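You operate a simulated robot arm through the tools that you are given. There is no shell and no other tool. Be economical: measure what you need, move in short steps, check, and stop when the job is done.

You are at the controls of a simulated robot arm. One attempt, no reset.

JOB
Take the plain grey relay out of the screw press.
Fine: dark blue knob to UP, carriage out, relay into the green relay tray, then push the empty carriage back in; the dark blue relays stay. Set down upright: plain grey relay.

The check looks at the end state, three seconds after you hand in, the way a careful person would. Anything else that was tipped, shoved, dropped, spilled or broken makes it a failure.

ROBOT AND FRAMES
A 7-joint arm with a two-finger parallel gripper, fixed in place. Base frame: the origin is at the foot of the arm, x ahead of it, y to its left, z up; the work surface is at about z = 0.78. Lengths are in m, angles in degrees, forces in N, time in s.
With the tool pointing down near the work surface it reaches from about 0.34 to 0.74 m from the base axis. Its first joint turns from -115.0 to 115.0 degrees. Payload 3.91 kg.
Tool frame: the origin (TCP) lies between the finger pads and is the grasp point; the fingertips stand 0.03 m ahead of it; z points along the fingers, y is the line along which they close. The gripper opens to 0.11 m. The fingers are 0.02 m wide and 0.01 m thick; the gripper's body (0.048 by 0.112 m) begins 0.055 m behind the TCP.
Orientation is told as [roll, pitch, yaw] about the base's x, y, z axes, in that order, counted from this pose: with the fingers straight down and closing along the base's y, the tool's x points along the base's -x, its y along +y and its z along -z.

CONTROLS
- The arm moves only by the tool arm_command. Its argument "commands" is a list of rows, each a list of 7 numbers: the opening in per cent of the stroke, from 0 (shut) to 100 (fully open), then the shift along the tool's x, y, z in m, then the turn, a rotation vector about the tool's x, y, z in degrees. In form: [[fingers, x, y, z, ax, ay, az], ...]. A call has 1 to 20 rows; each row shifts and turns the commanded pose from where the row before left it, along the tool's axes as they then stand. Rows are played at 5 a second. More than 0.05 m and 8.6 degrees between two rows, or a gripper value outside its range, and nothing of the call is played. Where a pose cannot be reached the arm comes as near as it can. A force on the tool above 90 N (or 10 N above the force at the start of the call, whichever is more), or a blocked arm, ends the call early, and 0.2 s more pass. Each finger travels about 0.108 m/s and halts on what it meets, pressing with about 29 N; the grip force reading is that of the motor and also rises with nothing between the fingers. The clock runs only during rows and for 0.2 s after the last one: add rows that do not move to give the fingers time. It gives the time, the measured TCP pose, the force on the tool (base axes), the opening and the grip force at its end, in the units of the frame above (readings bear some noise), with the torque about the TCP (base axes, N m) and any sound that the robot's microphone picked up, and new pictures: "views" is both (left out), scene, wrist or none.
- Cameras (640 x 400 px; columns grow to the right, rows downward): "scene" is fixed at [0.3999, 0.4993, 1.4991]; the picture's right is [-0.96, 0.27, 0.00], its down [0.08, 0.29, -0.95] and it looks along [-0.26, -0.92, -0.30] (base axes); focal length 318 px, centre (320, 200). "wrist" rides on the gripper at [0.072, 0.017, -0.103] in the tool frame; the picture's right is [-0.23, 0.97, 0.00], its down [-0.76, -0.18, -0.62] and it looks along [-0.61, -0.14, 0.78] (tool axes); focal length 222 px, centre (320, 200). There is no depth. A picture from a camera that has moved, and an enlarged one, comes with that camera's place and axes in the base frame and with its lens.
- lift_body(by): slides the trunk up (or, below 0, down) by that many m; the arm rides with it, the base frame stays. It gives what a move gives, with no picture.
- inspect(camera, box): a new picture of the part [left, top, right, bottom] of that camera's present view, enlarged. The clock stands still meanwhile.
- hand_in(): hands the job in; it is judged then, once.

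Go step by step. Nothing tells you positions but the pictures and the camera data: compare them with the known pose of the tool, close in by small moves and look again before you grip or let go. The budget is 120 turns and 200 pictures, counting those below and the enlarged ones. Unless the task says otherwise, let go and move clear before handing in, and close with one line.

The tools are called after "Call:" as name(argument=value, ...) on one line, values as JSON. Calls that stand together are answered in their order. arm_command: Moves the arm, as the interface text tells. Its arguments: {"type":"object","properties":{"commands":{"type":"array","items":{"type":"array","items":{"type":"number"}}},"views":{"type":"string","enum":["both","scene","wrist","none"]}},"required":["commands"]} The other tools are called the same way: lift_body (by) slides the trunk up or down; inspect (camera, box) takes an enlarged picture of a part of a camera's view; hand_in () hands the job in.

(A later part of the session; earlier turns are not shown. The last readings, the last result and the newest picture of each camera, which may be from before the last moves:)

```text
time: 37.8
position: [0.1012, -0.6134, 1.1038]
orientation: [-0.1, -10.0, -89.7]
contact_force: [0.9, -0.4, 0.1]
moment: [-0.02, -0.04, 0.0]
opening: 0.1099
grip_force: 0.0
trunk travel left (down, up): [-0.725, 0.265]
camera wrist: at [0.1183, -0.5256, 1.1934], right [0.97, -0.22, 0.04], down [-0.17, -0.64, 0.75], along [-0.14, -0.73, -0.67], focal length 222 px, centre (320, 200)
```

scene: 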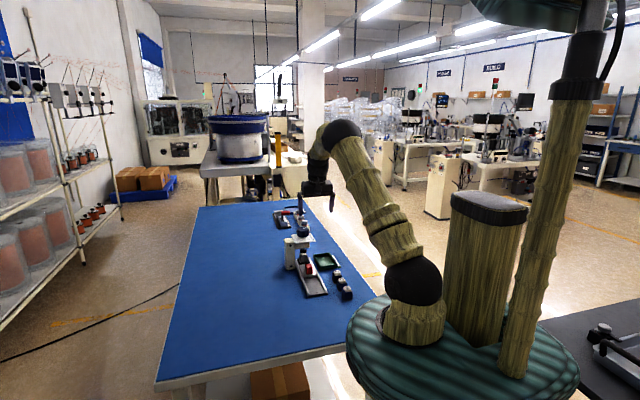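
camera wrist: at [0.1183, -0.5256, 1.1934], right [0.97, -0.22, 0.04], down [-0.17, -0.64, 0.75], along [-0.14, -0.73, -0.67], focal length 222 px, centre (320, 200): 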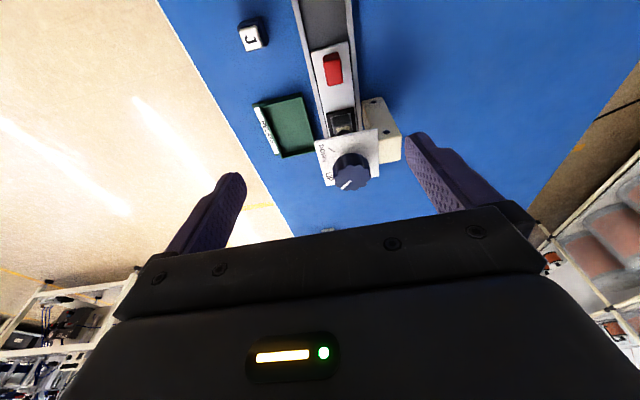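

Call:
inspect(camera="wrist", box=[280, 0, 420, 200])

Call:
inspect(camera="scene", box=[280, 230, 360, 305])

```text
2.00 times, centred on (350, 100) of wrist
camera zoom: at [0.1183, -0.5256, 1.1934], right [0.97, -0.22, 0.04], down [-0.17, -0.64, 0.75], along [-0.14, -0.73, -0.67], focal length 444 px, centre (260, 400)
```

zoom: 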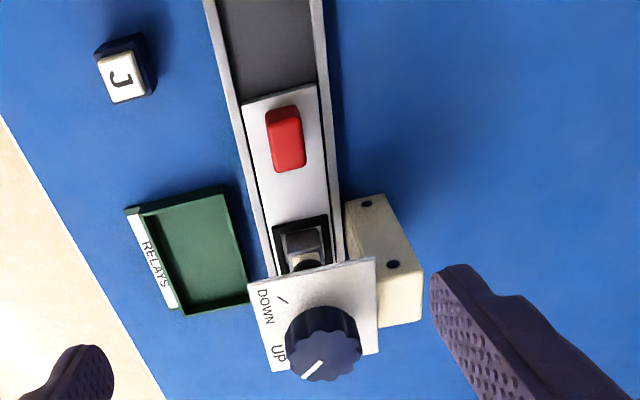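

```text
5.33 times, centred on (320, 268) of scene
camera zoom: at [0.3999, 0.4993, 1.4991], right [-0.96, 0.27, 0.0], down [0.08, 0.29, -0.95], along [-0.26, -0.92, -0.3], focal length 1693 px, centre (320, -160)
```

zoom: 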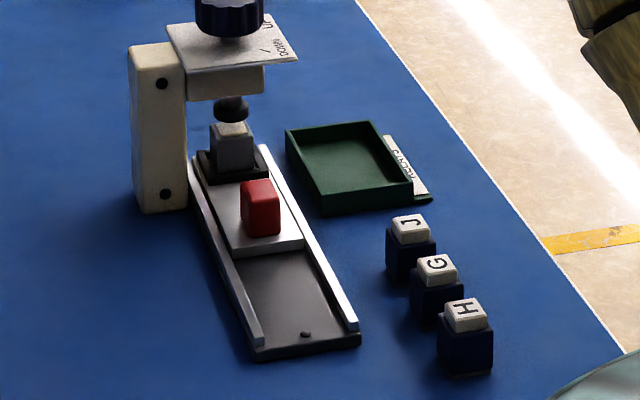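

The red handle's top is at about (0.125, -0.649, 0.846), about 3 cm wide in x, and the grey relay stands in its nest under the raised plunger. I move down to just above the handle.

Call:
arm_command(commands=[[65, 0.0008, 0.0048, 0.041, 0, 0, 0], [65, 0.0008, 0.0048, 0.041, 0, 0, 0], [65, 0.0008, 0.0048, 0.041, 0, 0, 0], [65, 0.0008, 0.0048, 0.041, 0, 0, 0], [65, 0.0008, 0.0048, 0.041, 0, 0, 0], [65, 0, 0, 0, 0, 0, 0]])

Call:
inspect(camera="scene", box=[280, 220, 360, 295])

```text
time: 39.2
position: [0.1238, -0.6457, 0.9018]
orientation: [-0.1, -10.1, -89.7]
contact_force: [-0.2, -0.2, 0.5]
moment: [0.04, 0.0, 0.01]
opening: 0.0712
grip_force: 0.0
trunk travel left (down, up): [-0.725, 0.265]
camera wrist: at [0.14, -0.5576, 0.9913], right [0.97, -0.22, 0.04], down [-0.17, -0.64, 0.75], along [-0.14, -0.73, -0.66], focal length 222 px, centre (320, 200)
```

scene: 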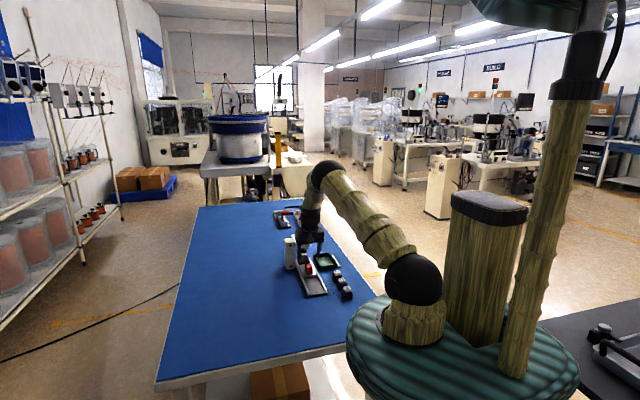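
wrist: 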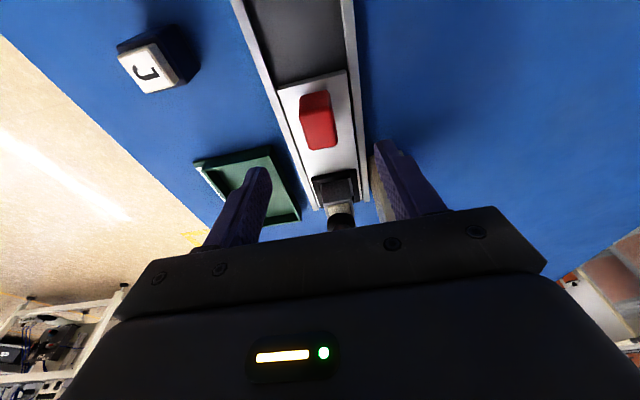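

```text
5.33 times, centred on (320, 258) of scene
camera zoom: at [0.3999, 0.4993, 1.4991], right [-0.96, 0.27, 0.0], down [0.08, 0.29, -0.95], along [-0.26, -0.92, -0.3], focal length 1693 px, centre (320, -107)
```

zoom: 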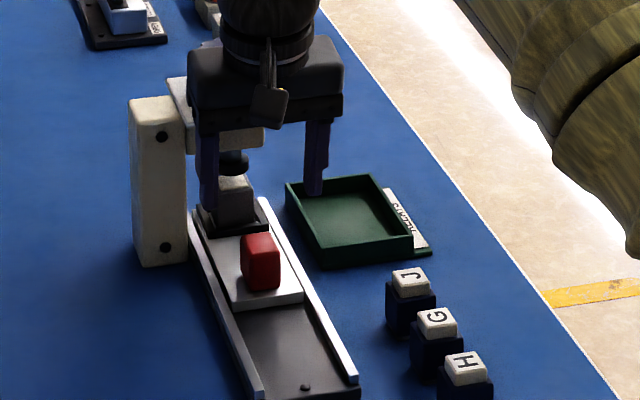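

Aligned over the handle. I go down and close on it.

Call:
arm_command(commands=[[65, 0.0052, 0.001, 0.0295, 0, 0, 0], [65, 0.0052, 0, 0.0295, 0, 0, 0], [65, 0, 0, 0, 0, 0, 0], [40, 0, 0, 0, 0, 0, 0], [25, 0, 0, 0, 0, 0, 0], [10, 0, 0, 0, 0, 0, 0]])

Call:
inspect(camera="scene", box=[280, 220, 360, 295])

```text
time: 40.6
position: [0.1251, -0.648, 0.8417]
orientation: [-0.2, -10.0, -89.8]
contact_force: [-5.4, 0.2, -0.7]
moment: [-0.45, -0.09, -0.42]
opening: 0.0261
grip_force: 45.4
trunk travel left (down, up): [-0.725, 0.265]
camera wrist: at [0.1415, -0.5584, 0.9305], right [0.97, -0.22, 0.04], down [-0.17, -0.64, 0.75], along [-0.14, -0.73, -0.66], focal length 222 px, centre (320, 200)
```

scene: 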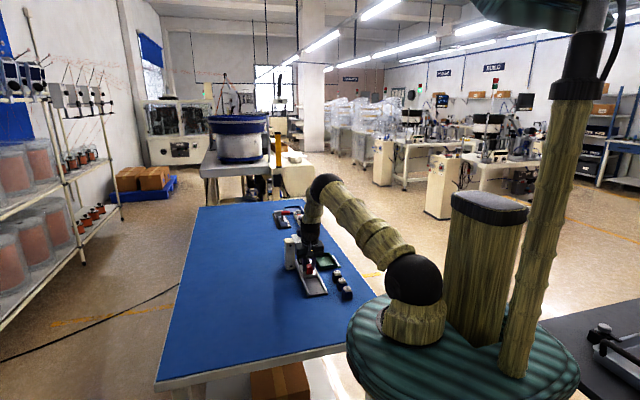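
wrist: 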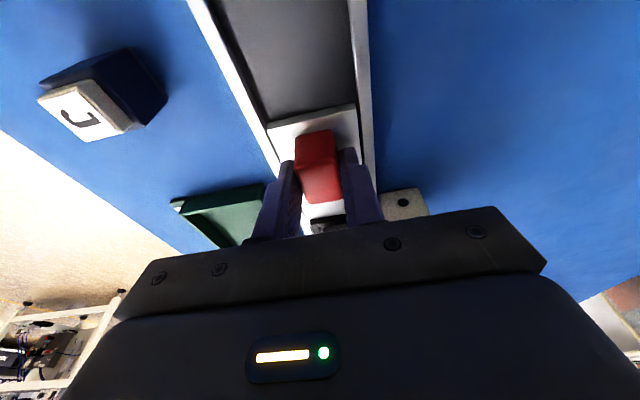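

```text
5.33 times, centred on (320, 258) of scene
camera zoom: at [0.3999, 0.4993, 1.4991], right [-0.96, 0.27, 0.0], down [0.08, 0.29, -0.95], along [-0.26, -0.92, -0.3], focal length 1693 px, centre (320, -107)
```

zoom: 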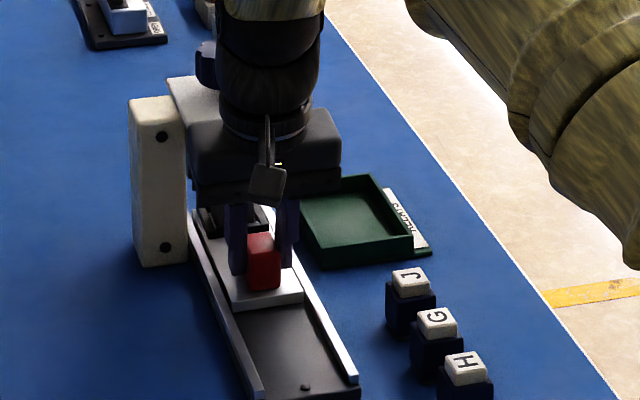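

Handle gripped at 26 mm. I pull the carriage gently straight out along +y.

Call:
arm_command(commands=[[10, 0.00985, 0, -0.00174, 0, 0, 0], [10, 0.00985, 0, -0.00174, 0, 0, 0], [10, 0.00985, 0, -0.00174, 0, 0, 0], [10, 0, 0, 0, 0, 0, 0]], views="wrist")

Call:
inspect(camera="scene", box=[280, 220, 360, 305])

```text
time: 41.6
position: [0.1252, -0.616, 0.8408]
orientation: [-0.1, -9.9, -89.8]
contact_force: [-11.3, 1.4, -5.4]
moment: [-1.23, 0.11, -0.58]
opening: 0.0261
grip_force: 44.8
trunk travel left (down, up): [-0.725, 0.265]
camera wrist: at [0.1413, -0.5274, 0.9306], right [0.97, -0.22, 0.04], down [-0.17, -0.64, 0.75], along [-0.14, -0.73, -0.67], focal length 222 px, centre (320, 200)
```

wrist: 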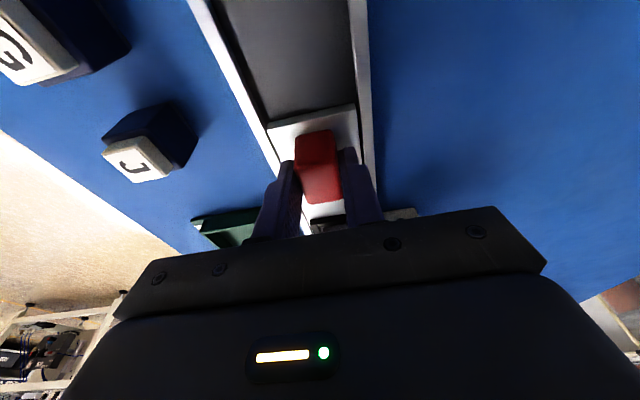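

```text
4.71 times, centred on (320, 262) of scene
camera zoom: at [0.3999, 0.4993, 1.4991], right [-0.96, 0.27, 0.0], down [0.08, 0.29, -0.95], along [-0.26, -0.92, -0.3], focal length 1494 px, centre (320, -94)
```

zoom: 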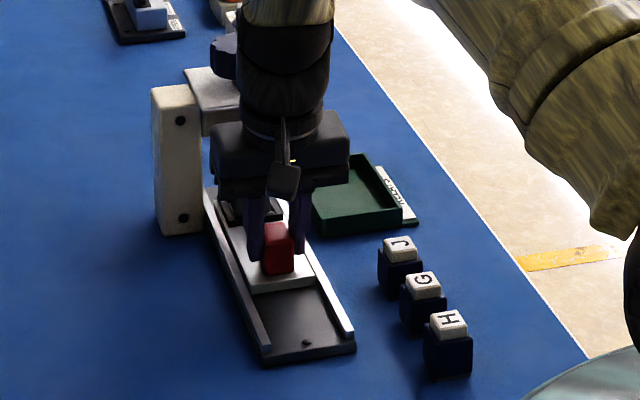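

The carriage slides freely. I continue, with a small correction for the side force.

Call:
arm_command(commands=[[10, 0.00985, -0.001, -0.00174, 0, 0, 0], [10, 0.00985, 0, -0.00174, 0, 0, 0], [10, 0.00985, -0.0005, -0.00174, 0, 0, 0], [10, 0.00985, 0, -0.00174, 0, 0, 0], [10, 0.00985, 0, -0.00174, 0, 0, 0], [10, 0, 0, 0, 0, 0, 0]], views="none")

Call:
inspect(camera="scene", box=[280, 220, 360, 305])

```text
time: 43.0
position: [0.125, -0.5657, 0.8415]
orientation: [0.0, -10.0, -89.7]
contact_force: [-0.6, 0.8, -3.3]
moment: [-0.44, -0.22, -0.68]
opening: 0.026
grip_force: 45.1
trunk travel left (down, up): [-0.725, 0.265]
```

```text
4.71 times, centred on (320, 262) of scene
camera zoom: at [0.3999, 0.4993, 1.4991], right [-0.96, 0.27, 0.0], down [0.08, 0.29, -0.95], along [-0.26, -0.92, -0.3], focal length 1494 px, centre (320, -94)
```

zoom: 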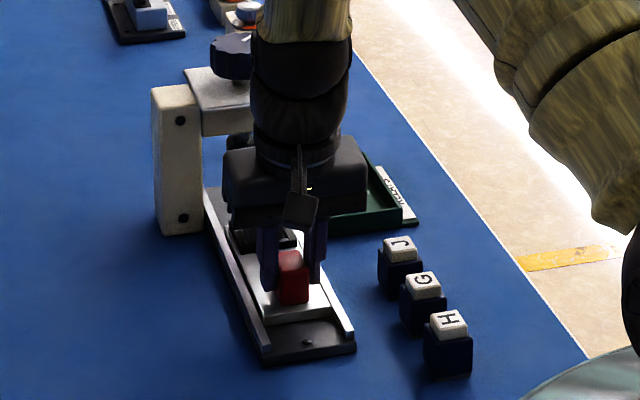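

Call:
arm_command(commands=[[10, 0.0049, 0, -0.00087, 0, 0, 0], [10, 0.0049, 0, -0.00087, 0, 0, 0], [10, 0.0049, 0, -0.00087, 0, 0, 0], [10, 0, 0, 0, 0, 0, 0]], views="none")

Call:
inspect(camera="scene", box=[280, 220, 360, 305])

```text
time: 44.0
position: [0.1237, -0.551, 0.8407]
orientation: [-0.1, -10.1, -89.7]
contact_force: [5.2, 0.6, -6.8]
moment: [-1.32, -0.2, -0.6]
opening: 0.026
grip_force: 44.6
trunk travel left (down, up): [-0.725, 0.265]
```

```text
4.71 times, centred on (320, 262) of scene
camera zoom: at [0.3999, 0.4993, 1.4991], right [-0.96, 0.27, 0.0], down [0.08, 0.29, -0.95], along [-0.26, -0.92, -0.3], focal length 1494 px, centre (320, -94)
```

zoom: 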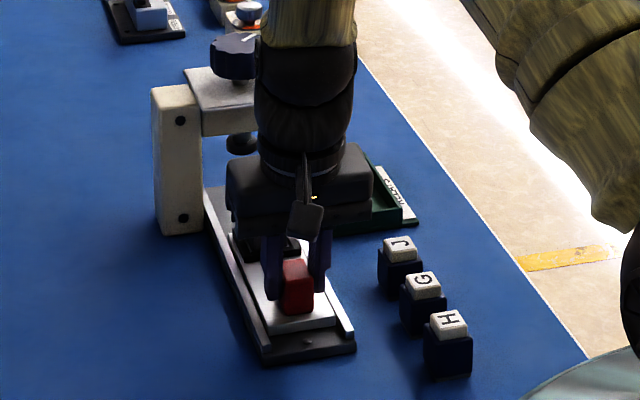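

The carriage is out by 97 mm, so the relay should be clear of the press head. I release, rise, and straighten the tool to look.

Call:
arm_command(commands=[[50, 0, 0, 0, 0, 0, 0], [65, 0, 0, 0, 0, 0, 0], [65, -0.005, 0, -0.03, 0, 0, 0], [65, -0.005, 0, -0.03, 0, 0, 0], [65, -0.008, 0, -0.045, 0, 0, 0], [65, -0.008, 0, -0.045, 0, 0, 0], [65, 0, 0, 0, 0, 5, 0], [65, 0, 0, 0, 0, 5, 0], [65, 0, 0, 0, 0, 0, 0]])

Call:
inspect(camera="scene", box=[280, 220, 360, 305])

Call:
inspect(camera="wrist", box=[200, 0, 440, 200])

```text
time: 46.0
position: [0.1234, -0.5507, 0.9945]
orientation: [-0.1, 0.1, -89.8]
contact_force: [-0.7, -0.2, -0.3]
moment: [-0.02, 0.0, 0.01]
opening: 0.0714
grip_force: 0.2
trunk travel left (down, up): [-0.725, 0.265]
camera wrist: at [0.1406, -0.4798, 1.0971], right [0.97, -0.22, 0.0], down [-0.17, -0.76, 0.62], along [-0.14, -0.61, -0.78], focal length 222 px, centre (320, 200)
```

scene: 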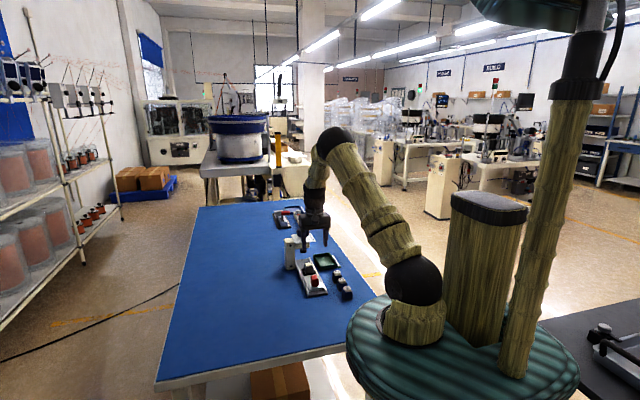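
wrist: 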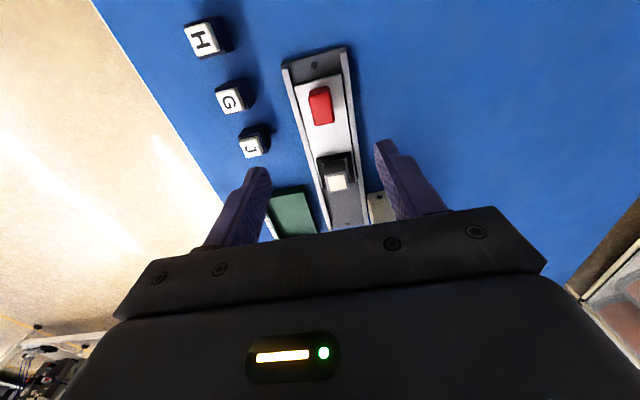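

```text
4.71 times, centred on (320, 262) of scene
camera zoom: at [0.3999, 0.4993, 1.4991], right [-0.96, 0.27, 0.0], down [0.08, 0.29, -0.95], along [-0.26, -0.92, -0.3], focal length 1494 px, centre (320, -94)
```

zoom: 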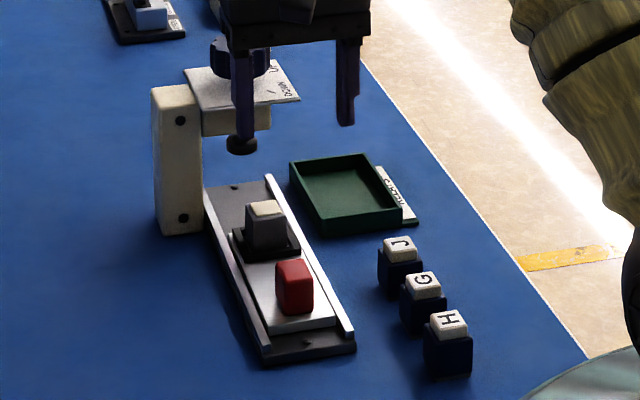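

```text
2.00 times, centred on (320, 100) of wrist
camera zoom: at [0.1406, -0.4798, 1.0971], right [0.97, -0.22, 0.0], down [-0.17, -0.76, 0.62], along [-0.14, -0.61, -0.78], focal length 444 px, centre (320, 400)
```

zoom: 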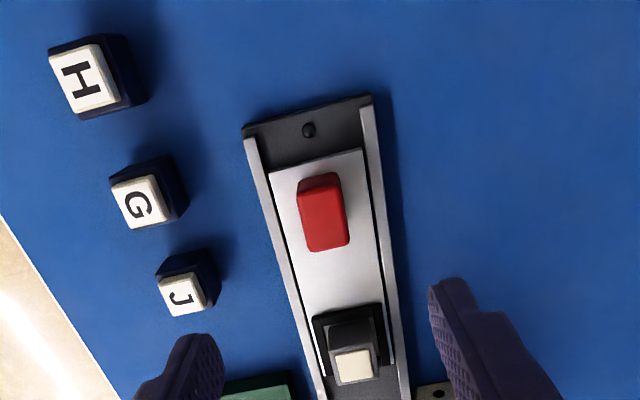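

The grey relay stands in its nest, with its cap top at about (0.125, -0.651, 0.850) and its body about 36 mm wide. I'll grip with a 15° outward tilt and keep that orientation to the tray, so the relay stays upright.

Call:
arm_command(commands=[[60, 0, 0, 0, 0, -5, 0], [60, 0, 0, 0, 0, -5, 0], [60, 0, 0, 0, 0, -5, 0], [60, -0.0239, 0.0004, 0.0321, 0, 0, 0], [60, -0.0239, 0.0004, 0.0321, 0, 0, 0], [60, -0.0239, 0.0004, 0.0321, 0, 0, 0], [60, 0, 0, 0, 0, 0, 0]], views="wrist")

Call:
inspect(camera="wrist", box=[200, 20, 440, 240])

Call:
inspect(camera="scene", box=[280, 220, 360, 305])

```text
time: 47.6
position: [0.1251, -0.6469, 0.9176]
orientation: [-0.1, -15.1, -89.8]
contact_force: [-0.1, 0.1, 0.2]
moment: [0.01, 0.01, 0.0]
opening: 0.0659
grip_force: 0.0
trunk travel left (down, up): [-0.725, 0.265]
camera wrist: at [0.1415, -0.5506, 0.9995], right [0.97, -0.22, 0.06], down [-0.17, -0.58, 0.8], along [-0.14, -0.79, -0.6], focal length 222 px, centre (320, 200)
```

wrist: 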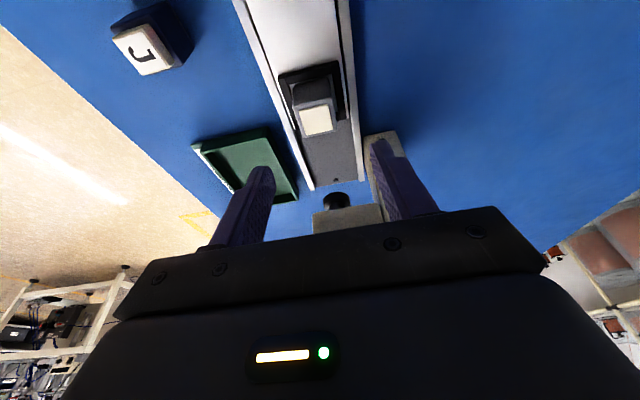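

```text
1.82 times, centred on (320, 130) of wrist
camera zoom: at [0.1415, -0.5506, 0.9995], right [0.97, -0.22, 0.06], down [-0.17, -0.58, 0.8], along [-0.14, -0.79, -0.6], focal length 404 px, centre (320, 327)
```

zoom: 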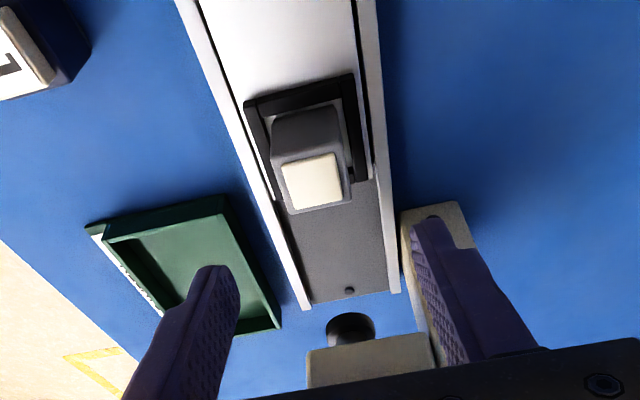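

```text
4.71 times, centred on (320, 262) of scene
camera zoom: at [0.3999, 0.4993, 1.4991], right [-0.96, 0.27, 0.0], down [0.08, 0.29, -0.95], along [-0.26, -0.92, -0.3], focal length 1494 px, centre (320, -94)
```

zoom: 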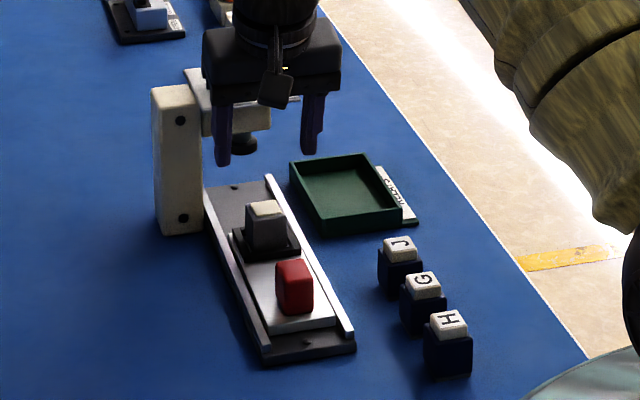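

Aligned over the relay. I lower the fingers around its body and close.

Call:
arm_command(commands=[[60, 0.0068, 0, 0.0219, 0, 0, 0], [60, 0.0068, 0, 0.0219, 0, 0, 0], [60, 0.0067, 0, 0.0215, 0, 0, 0], [60, 0, 0, 0, 0, 0, 0]], views="none")

Call:
inspect(camera="wrist", box=[200, 20, 440, 240])

Call:
inspect(camera="scene", box=[285, 230, 345, 290])

```text
time: 48.6
position: [0.1251, -0.6438, 0.8508]
orientation: [0.0, -15.0, -89.7]
contact_force: [-0.1, 0.0, -0.2]
moment: [0.0, 0.01, 0.0]
opening: 0.0662
grip_force: 0.1
trunk travel left (down, up): [-0.725, 0.265]
```

```text
1.82 times, centred on (320, 130) of wrist
camera zoom: at [0.1412, -0.5483, 0.9314], right [0.97, -0.22, 0.06], down [-0.17, -0.57, 0.8], along [-0.14, -0.79, -0.6], focal length 404 px, centre (320, 327)
```

zoom: 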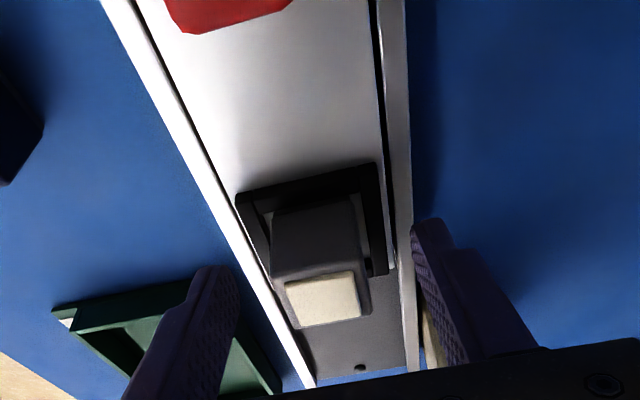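

```text
6.67 times, centred on (315, 260) of scene
camera zoom: at [0.3999, 0.4993, 1.4991], right [-0.96, 0.27, 0.0], down [0.08, 0.29, -0.95], along [-0.26, -0.92, -0.3], focal length 2117 px, centre (353, -200)
```

zoom: 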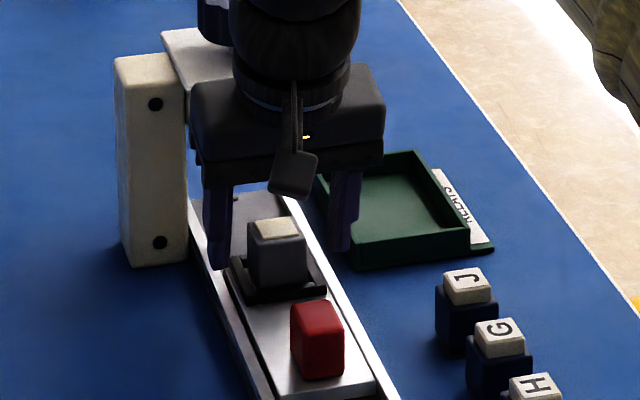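

Call:
arm_command(commands=[[45, 0, 0, 0, 0, 0, 0], [35, 0, 0, 0, 0, 0, 0], [28, 0, 0, 0, 0, 0, 0], [20, 0, 0, 0, 0, 0, 0], [20, 0, 0, 0, 0, 0, 0]], views="none")

Call:
inspect(camera="wrist", box=[200, 20, 440, 240])

Call:
inspect(camera="scene", box=[285, 230, 345, 290])

```text
time: 49.8
position: [0.1244, -0.6446, 0.8503]
orientation: [-0.2, -15.0, -89.7]
contact_force: [0.7, 0.2, -0.2]
moment: [0.0, -0.03, 0.01]
opening: 0.0314
grip_force: 29.3
trunk travel left (down, up): [-0.725, 0.265]
```

```text
1.82 times, centred on (320, 130) of wrist
camera zoom: at [0.1412, -0.5483, 0.9315], right [0.97, -0.22, 0.06], down [-0.17, -0.58, 0.8], along [-0.14, -0.79, -0.6], focal length 404 px, centre (320, 327)
```

zoom: 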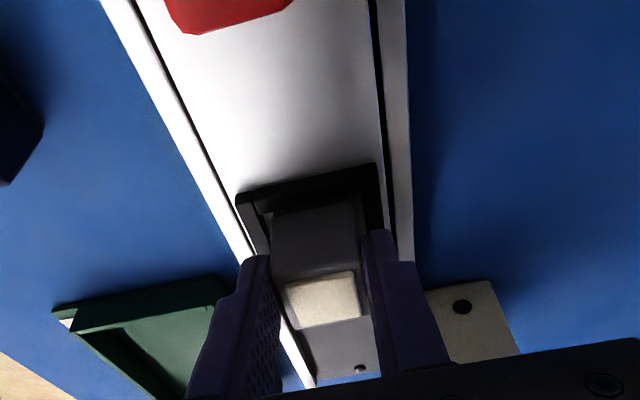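

```text
6.67 times, centred on (315, 260) of scene
camera zoom: at [0.3999, 0.4993, 1.4991], right [-0.96, 0.27, 0.0], down [0.08, 0.29, -0.95], along [-0.26, -0.92, -0.3], focal length 2117 px, centre (353, -200)
```

zoom: 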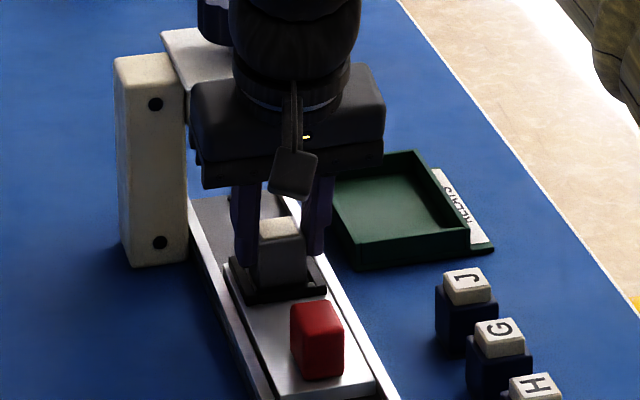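

Gripped at 31 mm. I lift it straight up, slowly at first.

Call:
arm_command(commands=[[20, -0.0026, 0, -0.00966, 0, 0, 0], [20, -0.0026, 0, -0.00966, 0, 0, 0], [20, -0.0026, 0, -0.00966, 0, 0, 0], [20, -0.0052, 0, -0.0193, 0, 0, 0], [20, -0.0052, 0, -0.0193, 0, 0, 0], [20, 0, 0, 0, 0, 0, 0]])

Call:
inspect(camera="scene", box=[275, 215, 355, 290])

Call:
inspect(camera="wrist", box=[170, 20, 410, 240])

```text
time: 51.2
position: [0.1259, -0.6418, 0.9195]
orientation: [-0.1, -15.0, -89.6]
contact_force: [-0.5, 0.2, 0.4]
moment: [0.03, -0.01, 0.02]
opening: 0.0313
grip_force: 29.1
trunk travel left (down, up): [-0.725, 0.265]
camera wrist: at [0.1413, -0.5462, 1.0014], right [0.97, -0.21, 0.06], down [-0.17, -0.58, 0.8], along [-0.14, -0.79, -0.6], focal length 222 px, centre (320, 200)
```

scene: 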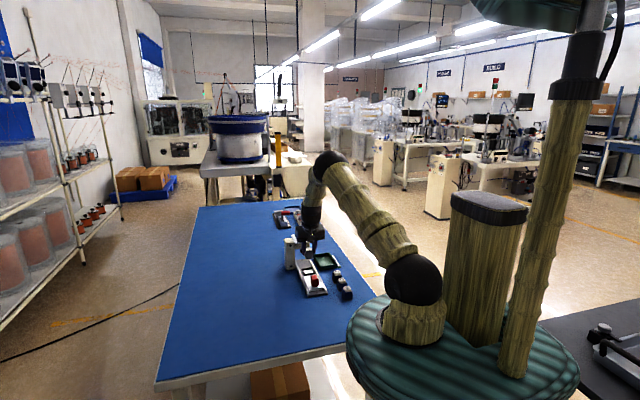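
wrist: 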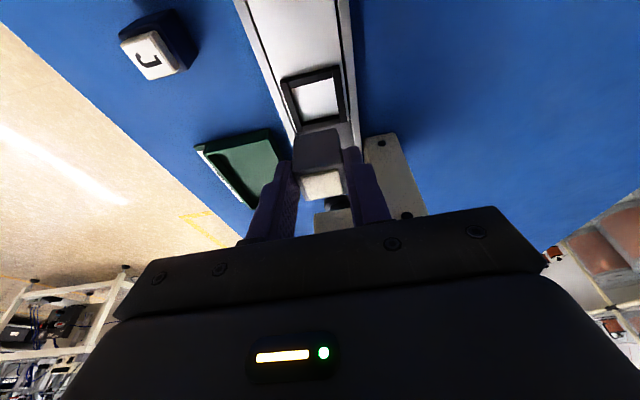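

```text
5.33 times, centred on (315, 252) of scene
camera zoom: at [0.3999, 0.4993, 1.4991], right [-0.96, 0.27, 0.0], down [0.08, 0.29, -0.95], along [-0.26, -0.92, -0.3], focal length 1693 px, centre (347, -80)
```

zoom: 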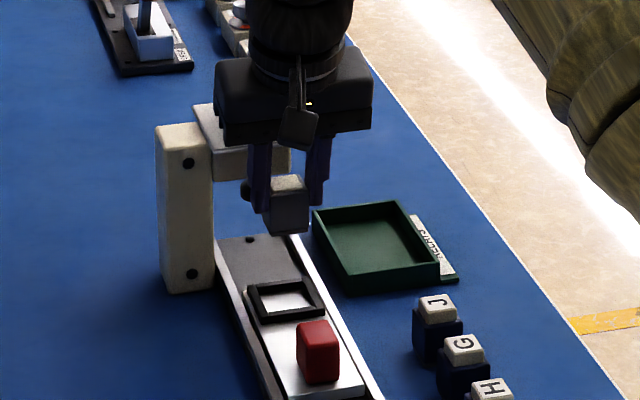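

```text
1.82 times, centred on (290, 130) of wrist
camera zoom: at [0.1413, -0.5462, 1.0014], right [0.97, -0.21, 0.06], down [-0.17, -0.58, 0.8], along [-0.14, -0.79, -0.6], focal length 404 px, centre (374, 327)
```

zoom: 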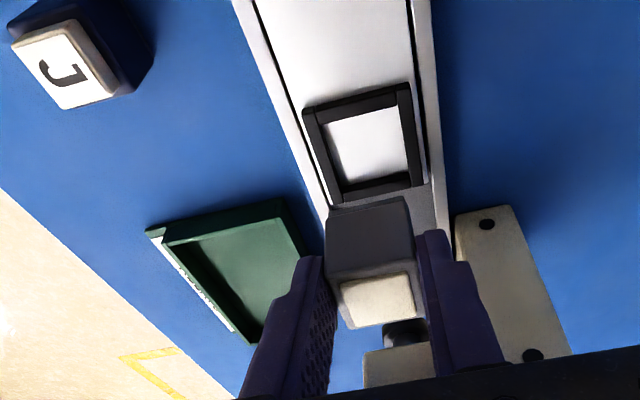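

Relay is out and the empty nest is visible. I carry it sideways to x≈0.022, then out over the green tray.

Call:
arm_command(commands=[[20, 0, -0.026, 0, 0, 0, 0], [20, 0, -0.026, 0, 0, 0, 0], [20, 0, -0.026, 0, 0, 0, 0], [20, 0, -0.026, 0, 0, 0, 0], [20, -0.0193, 0, 0.0052, 0, 0, 0], [20, -0.0193, 0, 0.0052, 0, 0, 0], [20, -0.0193, 0, 0.0052, 0, 0, 0], [20, -0.0193, 0, 0.0052, 0, 0, 0], [20, 0, 0, 0, 0, 0, 0]])

Call:
inspect(camera="scene", box=[285, 215, 365, 290])

Call:
inspect(camera="wrist", box=[200, 20, 440, 240])

```text
time: 53.2
position: [0.023, -0.7231, 0.9226]
orientation: [-0.2, -15.0, -89.7]
contact_force: [0.9, 0.0, 0.0]
moment: [0.01, -0.01, 0.01]
opening: 0.0309
grip_force: 29.0
trunk travel left (down, up): [-0.725, 0.265]
camera wrist: at [0.0391, -0.6275, 1.0027], right [0.97, -0.22, 0.06], down [-0.17, -0.58, 0.8], along [-0.14, -0.79, -0.6], focal length 222 px, centre (320, 200)
```

scene: 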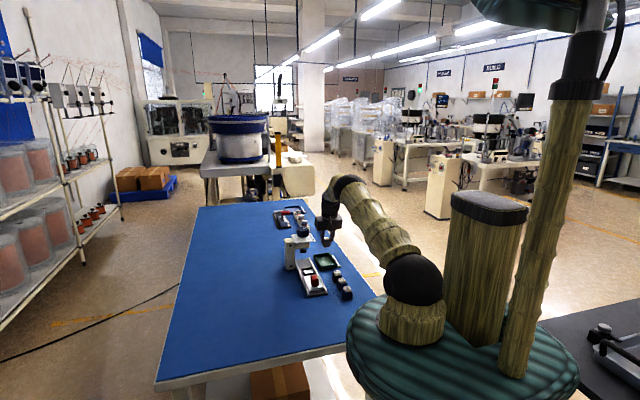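
wrist: 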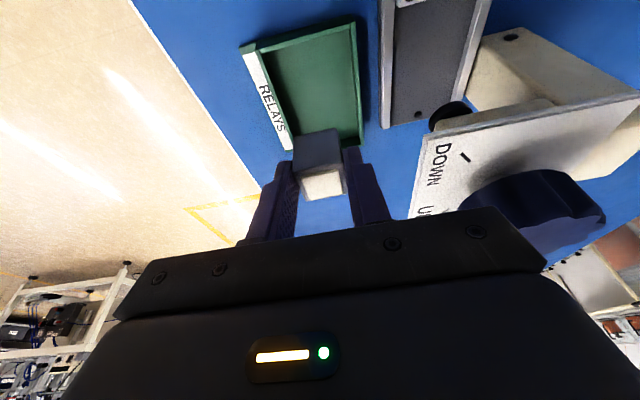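

```text
5.33 times, centred on (325, 252) of scene
camera zoom: at [0.3999, 0.4993, 1.4991], right [-0.96, 0.27, 0.0], down [0.08, 0.29, -0.95], along [-0.26, -0.92, -0.3], focal length 1693 px, centre (293, -80)
```

zoom: 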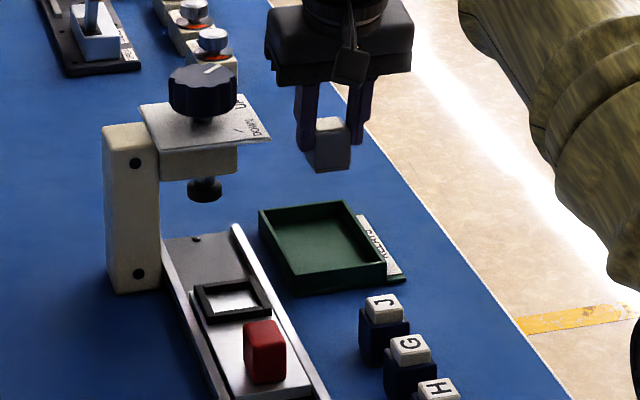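

```text
1.82 times, centred on (320, 130) of wrist
camera zoom: at [0.0391, -0.6275, 1.0027], right [0.97, -0.22, 0.06], down [-0.17, -0.58, 0.8], along [-0.14, -0.79, -0.6], focal length 404 px, centre (320, 327)
```

zoom: 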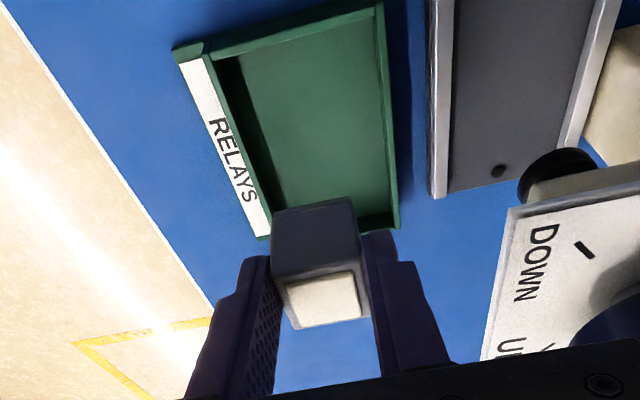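

The tray's inside spans x≈-0.006 to 0.058 and y≈-0.685 to -0.795, so I shift 3 mm and lower to just above the floor.

Call:
arm_command(commands=[[20, 0.0065, 0.001, 0.0242, 0, 0, 0], [20, 0.0065, 0.001, 0.0242, 0, 0, 0], [20, 0.0057, 0.001, 0.0213, 0, 0, 0], [20, 0, 0, 0, 0, 0, 0]], views="wrist")

Call:
inspect(camera="scene", box=[295, 225, 355, 280])

```text
time: 54.2
position: [0.0239, -0.7232, 0.848]
orientation: [-0.1, -15.0, -89.8]
contact_force: [-5.2, -2.0, -2.6]
moment: [0.08, -0.28, -0.1]
opening: 0.0309
grip_force: 29.1
trunk travel left (down, up): [-0.725, 0.265]
camera wrist: at [0.0392, -0.6267, 0.9298], right [0.97, -0.22, 0.06], down [-0.17, -0.58, 0.8], along [-0.14, -0.79, -0.6], focal length 222 px, centre (320, 200)
```

wrist: 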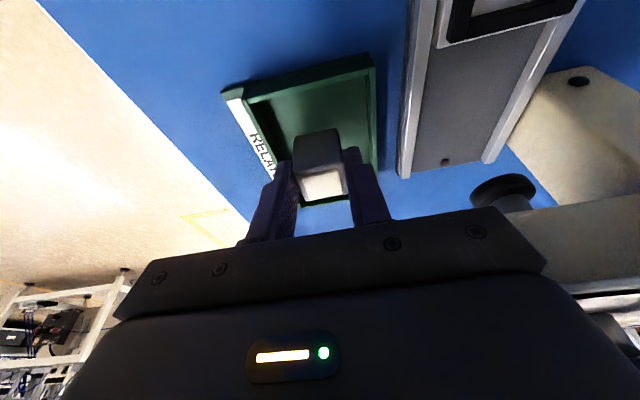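

```text
7.27 times, centred on (325, 252) of scene
camera zoom: at [0.3999, 0.4993, 1.4991], right [-0.96, 0.27, 0.0], down [0.08, 0.29, -0.95], along [-0.26, -0.92, -0.3], focal length 2309 px, centre (284, -182)
```

zoom: 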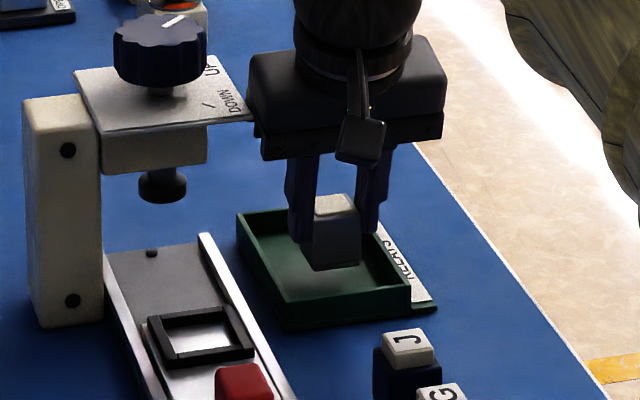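

A 5 N side force shows the gripper body is touching the press's plate. The tray wall is low, so I shift 11 mm away in -x and check the force vanishes.

Call:
arm_command(commands=[[20, 0, -0.0055, 0, 0, 0, 0], [20, 0, -0.0055, 0, 0, 0, 0], [20, 0, 0, 0, 0, 0, 0]], views="none")

Call:
inspect(camera="scene", box=[295, 225, 355, 280])

Call:
inspect(camera="wrist", box=[200, 20, 440, 240])

```text
time: 55.0
position: [0.0155, -0.7232, 0.85]
orientation: [-0.1, -15.0, -89.7]
contact_force: [0.3, 0.3, -0.6]
moment: [0.03, -0.01, -0.02]
opening: 0.031
grip_force: 28.9
trunk travel left (down, up): [-0.725, 0.265]
```

```text
7.27 times, centred on (325, 252) of scene
camera zoom: at [0.3999, 0.4993, 1.4991], right [-0.96, 0.27, 0.0], down [0.08, 0.29, -0.95], along [-0.26, -0.92, -0.3], focal length 2309 px, centre (284, -182)
```

zoom: 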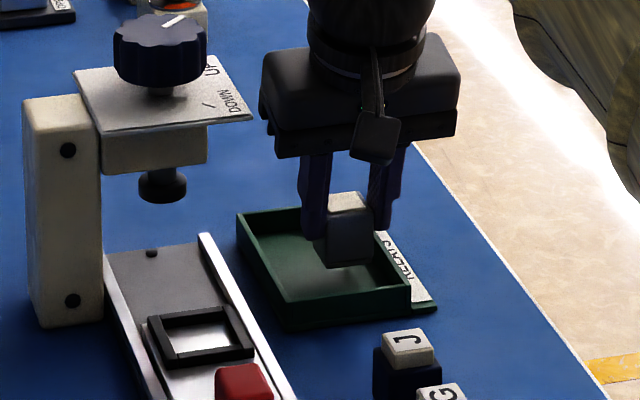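

```text
1.82 times, centred on (320, 130) of wrist
camera zoom: at [0.0305, -0.6271, 0.9301], right [0.97, -0.21, 0.06], down [-0.17, -0.58, 0.8], along [-0.14, -0.79, -0.6], focal length 404 px, centre (320, 327)
```

zoom: 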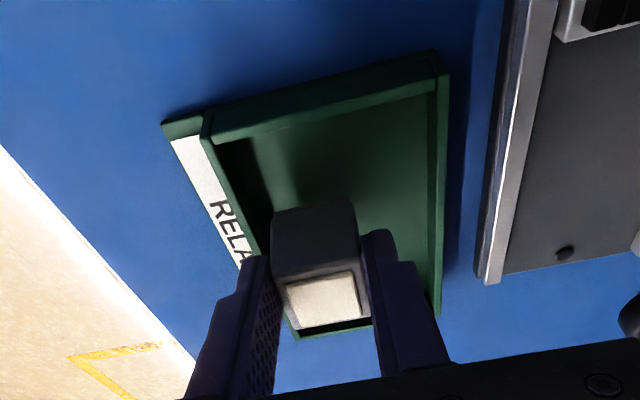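

Free now (force ~0), and the press has not moved. I nudge 3 mm back towards the middle and lower in small steps until the floor is felt.

Call:
arm_command(commands=[[20, 0, 0.0025, 0, 0, 0, 0], [20, 0.0013, 0, 0.0048, 0, 0, 0], [20, 0.0008, 0, 0.0029, 0, 0, 0], [20, 0, 0, 0, 0, 0, 0]], views="none")

Call:
inspect(camera="scene", box=[295, 225, 355, 280])

```text
time: 56.0
position: [0.0158, -0.7218, 0.8415]
orientation: [-0.1, -15.0, -89.6]
contact_force: [0.6, 0.1, -0.3]
moment: [0.0, 0.01, -0.02]
opening: 0.0309
grip_force: 29.4
trunk travel left (down, up): [-0.725, 0.265]
```

```text
7.27 times, centred on (325, 252) of scene
camera zoom: at [0.3999, 0.4993, 1.4991], right [-0.96, 0.27, 0.0], down [0.08, 0.29, -0.95], along [-0.26, -0.92, -0.3], focal length 2309 px, centre (284, -182)
```

zoom: 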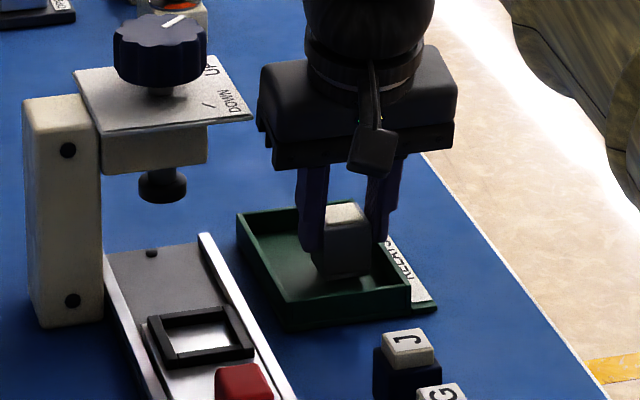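

Call:
arm_command(commands=[[20, 0.0005, 0.001, 0.0019, 0, 0, 0], [20, 0.0005, 0.001, 0.0019, 0, 0, 0], [20, 0, 0, 0, 0, 0, 0]], views="none")

```text
time: 56.8
position: [0.0173, -0.7235, 0.8375]
orientation: [-0.2, -15.1, -89.7]
contact_force: [0.2, -0.7, -0.3]
moment: [-0.02, -0.03, 0.01]
opening: 0.031
grip_force: 28.8
trunk travel left (down, up): [-0.725, 0.265]
```

Call:
arm_command(commands=[[20, 0.0005, 0, 0.0019, 0, 0, 0], [20, 0.0004, 0, 0.0014, 0, 0, 0], [20, 0, 0, 0, 0, 0, 0]], views="none")

Call:
inspect(camera="scene", box=[295, 225, 355, 280])

```text
time: 57.6
position: [0.0173, -0.7224, 0.8349]
orientation: [-0.1, -15.1, -89.7]
contact_force: [-1.1, -0.3, 2.4]
moment: [-0.05, 0.01, -0.02]
opening: 0.0309
grip_force: 28.4
trunk travel left (down, up): [-0.725, 0.265]
```

```text
7.27 times, centred on (325, 252) of scene
camera zoom: at [0.3999, 0.4993, 1.4991], right [-0.96, 0.27, 0.0], down [0.08, 0.29, -0.95], along [-0.26, -0.92, -0.3], focal length 2309 px, centre (284, -182)
```

zoom: 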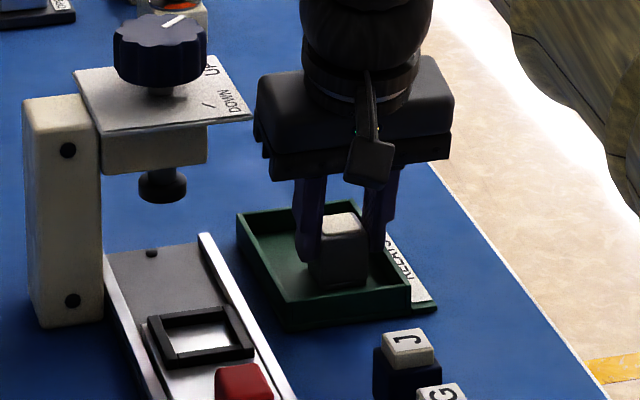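

The floor is just being touched (2.4 N). One more millimetre to confirm.

Call:
arm_command(commands=[[20, 0.0003, 0, 0.0011, 0, 0, 0], [20, 0, 0, 0, 0, 0, 0]], views="none")

```text
time: 58.2
position: [0.0174, -0.7242, 0.834]
orientation: [-0.2, -15.3, -89.6]
contact_force: [-1.8, -0.5, 10.0]
moment: [0.01, 0.01, -0.01]
opening: 0.031
grip_force: 29.5
trunk travel left (down, up): [-0.725, 0.265]
```

The relay is on the floor (10 N). I open slightly and rise straight up.

Call:
arm_command(commands=[[30, 0, 0, 0, 0, 0, 0], [35, 0, 0, 0, 0, 0, 0], [35, 0, 0, 0, 0, 0, 0]], views="wrist")

Call:
inspect(camera="scene", box=[295, 225, 355, 280])

```text
time: 59.0
position: [0.0187, -0.7241, 0.8313]
orientation: [-0.1, -15.0, -89.7]
contact_force: [0.5, -0.2, -1.0]
moment: [0.01, -0.01, -0.04]
opening: 0.0381
grip_force: 0.0
trunk travel left (down, up): [-0.725, 0.265]
camera wrist: at [0.0347, -0.6271, 0.9133], right [0.97, -0.22, 0.06], down [-0.17, -0.58, 0.8], along [-0.14, -0.79, -0.6], focal length 222 px, centre (320, 200)
```

wrist: 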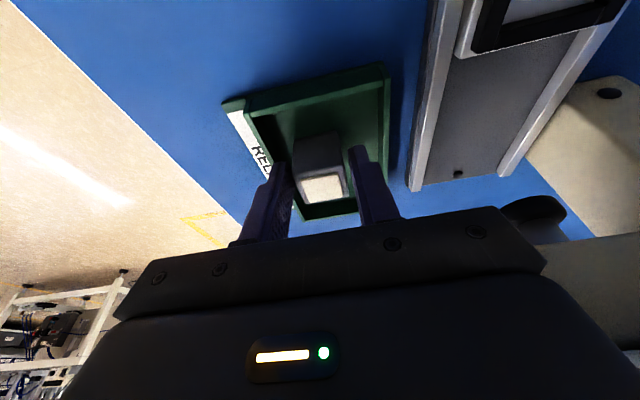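

```text
7.27 times, centred on (325, 252) of scene
camera zoom: at [0.3999, 0.4993, 1.4991], right [-0.96, 0.27, 0.0], down [0.08, 0.29, -0.95], along [-0.26, -0.92, -0.3], focal length 2309 px, centre (284, -182)
```

zoom: 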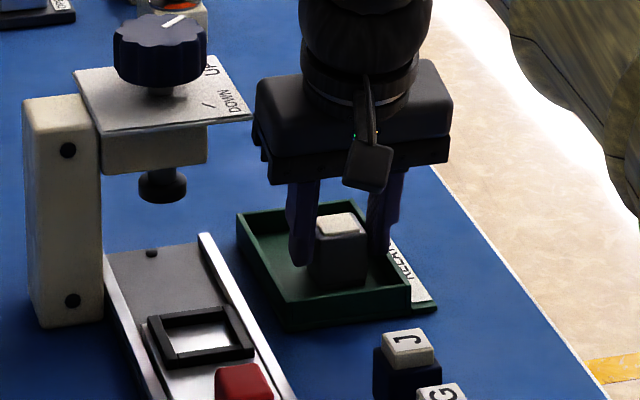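

Released cleanly and the relay stands upright. I rise straight up, then back away over the bench.

Call:
arm_command(commands=[[35, -0.0052, 0, -0.0193, 0, 0, 0], [35, -0.0052, 0, -0.0193, 0, 0, 0], [35, -0.0078, 0, -0.029, 0, 0, 0], [35, -0.0078, 0, -0.029, 0, 0, 0], [35, -0.0078, 0, -0.029, 0, 0, 0], [35, 0.0386, 0, -0.0104, 0, 0, 0], [35, 0.0386, 0, -0.0104, 0, 0, 0], [35, 0.0386, 0, -0.0104, 0, 0, 0], [35, 0.0386, 0, -0.0104, 0, 0, 0], [35, 0.0386, 0, -0.0104, 0, 0, 0], [35, 0, 0.0345, 0, 0, 0, 0], [35, 0, 0.0345, 0, 0, 0, 0], [35, 0, 0.0345, 0, 0, 0, 0], [35, 0, 0, 0, 0, 0, 0]])

Call:
inspect(camera="scene", box=[280, 220, 360, 305])

```text
time: 62.0
position: [0.1216, -0.5223, 0.9624]
orientation: [-0.2, -15.0, -89.8]
contact_force: [0.7, 0.2, -1.7]
moment: [0.0, 0.0, -0.02]
opening: 0.0386
grip_force: 0.0
trunk travel left (down, up): [-0.725, 0.265]
camera wrist: at [0.137, -0.4267, 1.0437], right [0.97, -0.22, 0.06], down [-0.17, -0.58, 0.8], along [-0.14, -0.79, -0.6], focal length 222 px, centre (320, 200)
```

scene: 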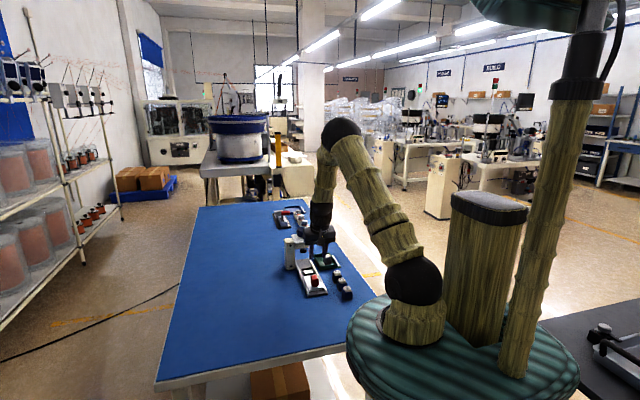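
wrist: 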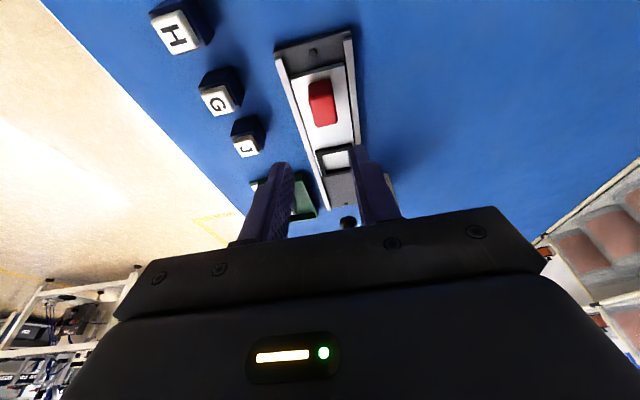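

```text
4.71 times, centred on (320, 262) of scene
camera zoom: at [0.3999, 0.4993, 1.4991], right [-0.96, 0.27, 0.0], down [0.08, 0.29, -0.95], along [-0.26, -0.92, -0.3], focal length 1494 px, centre (320, -94)
```

zoom: 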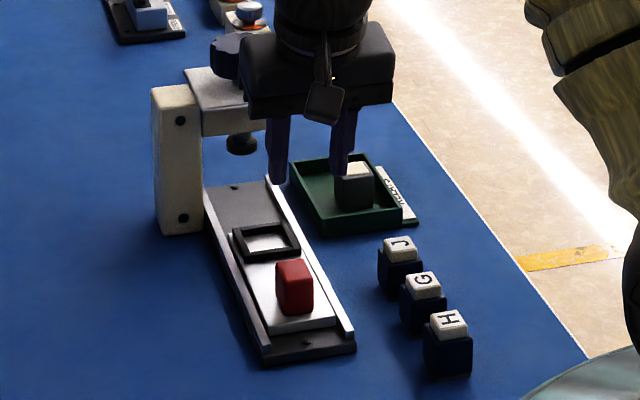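

The grey relay stands in the tray and the others are undisturbed. Now I regrip the red handle, using the same spot as before.

Call:
arm_command(commands=[[60, -0.0055, 0.0015, 0.0339, 0, 0, 0], [60, -0.0055, 0.0015, 0.0339, 0, 0, 0], [60, 0.0078, 0, 0.0285, 0, 0, 0], [60, 0.0078, 0, 0.0285, 0, 0, 0], [60, 0, 0, 0, 0, 0, 0]], views="wrist")

Call:
inspect(camera="scene", box=[280, 220, 360, 305])

```text
time: 63.2
position: [0.1225, -0.5495, 0.8413]
orientation: [-0.1, -15.0, -89.7]
contact_force: [0.5, -0.7, -0.6]
moment: [-0.03, -0.02, 0.02]
opening: 0.0661
grip_force: 0.1
trunk travel left (down, up): [-0.725, 0.265]
camera wrist: at [0.1383, -0.4546, 0.9223], right [0.97, -0.22, 0.06], down [-0.17, -0.57, 0.8], along [-0.14, -0.79, -0.6], focal length 222 px, centre (320, 200)
```

wrist: 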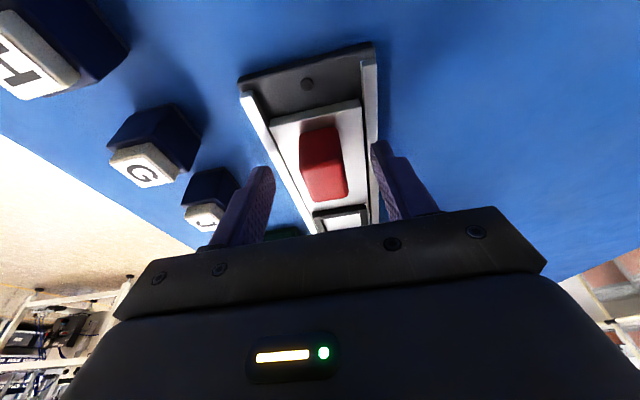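

```text
4.71 times, centred on (320, 262) of scene
camera zoom: at [0.3999, 0.4993, 1.4991], right [-0.96, 0.27, 0.0], down [0.08, 0.29, -0.95], along [-0.26, -0.92, -0.3], focal length 1494 px, centre (320, -94)
```

zoom: 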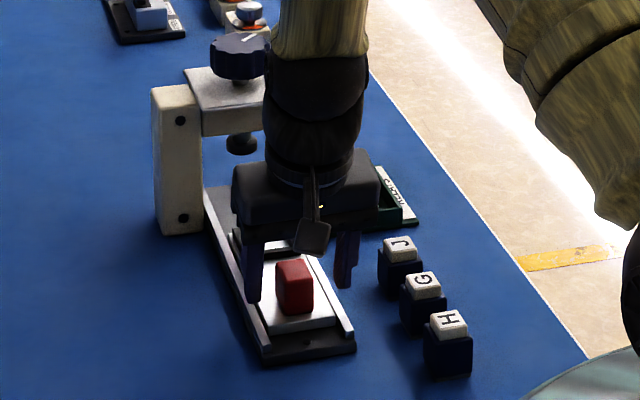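

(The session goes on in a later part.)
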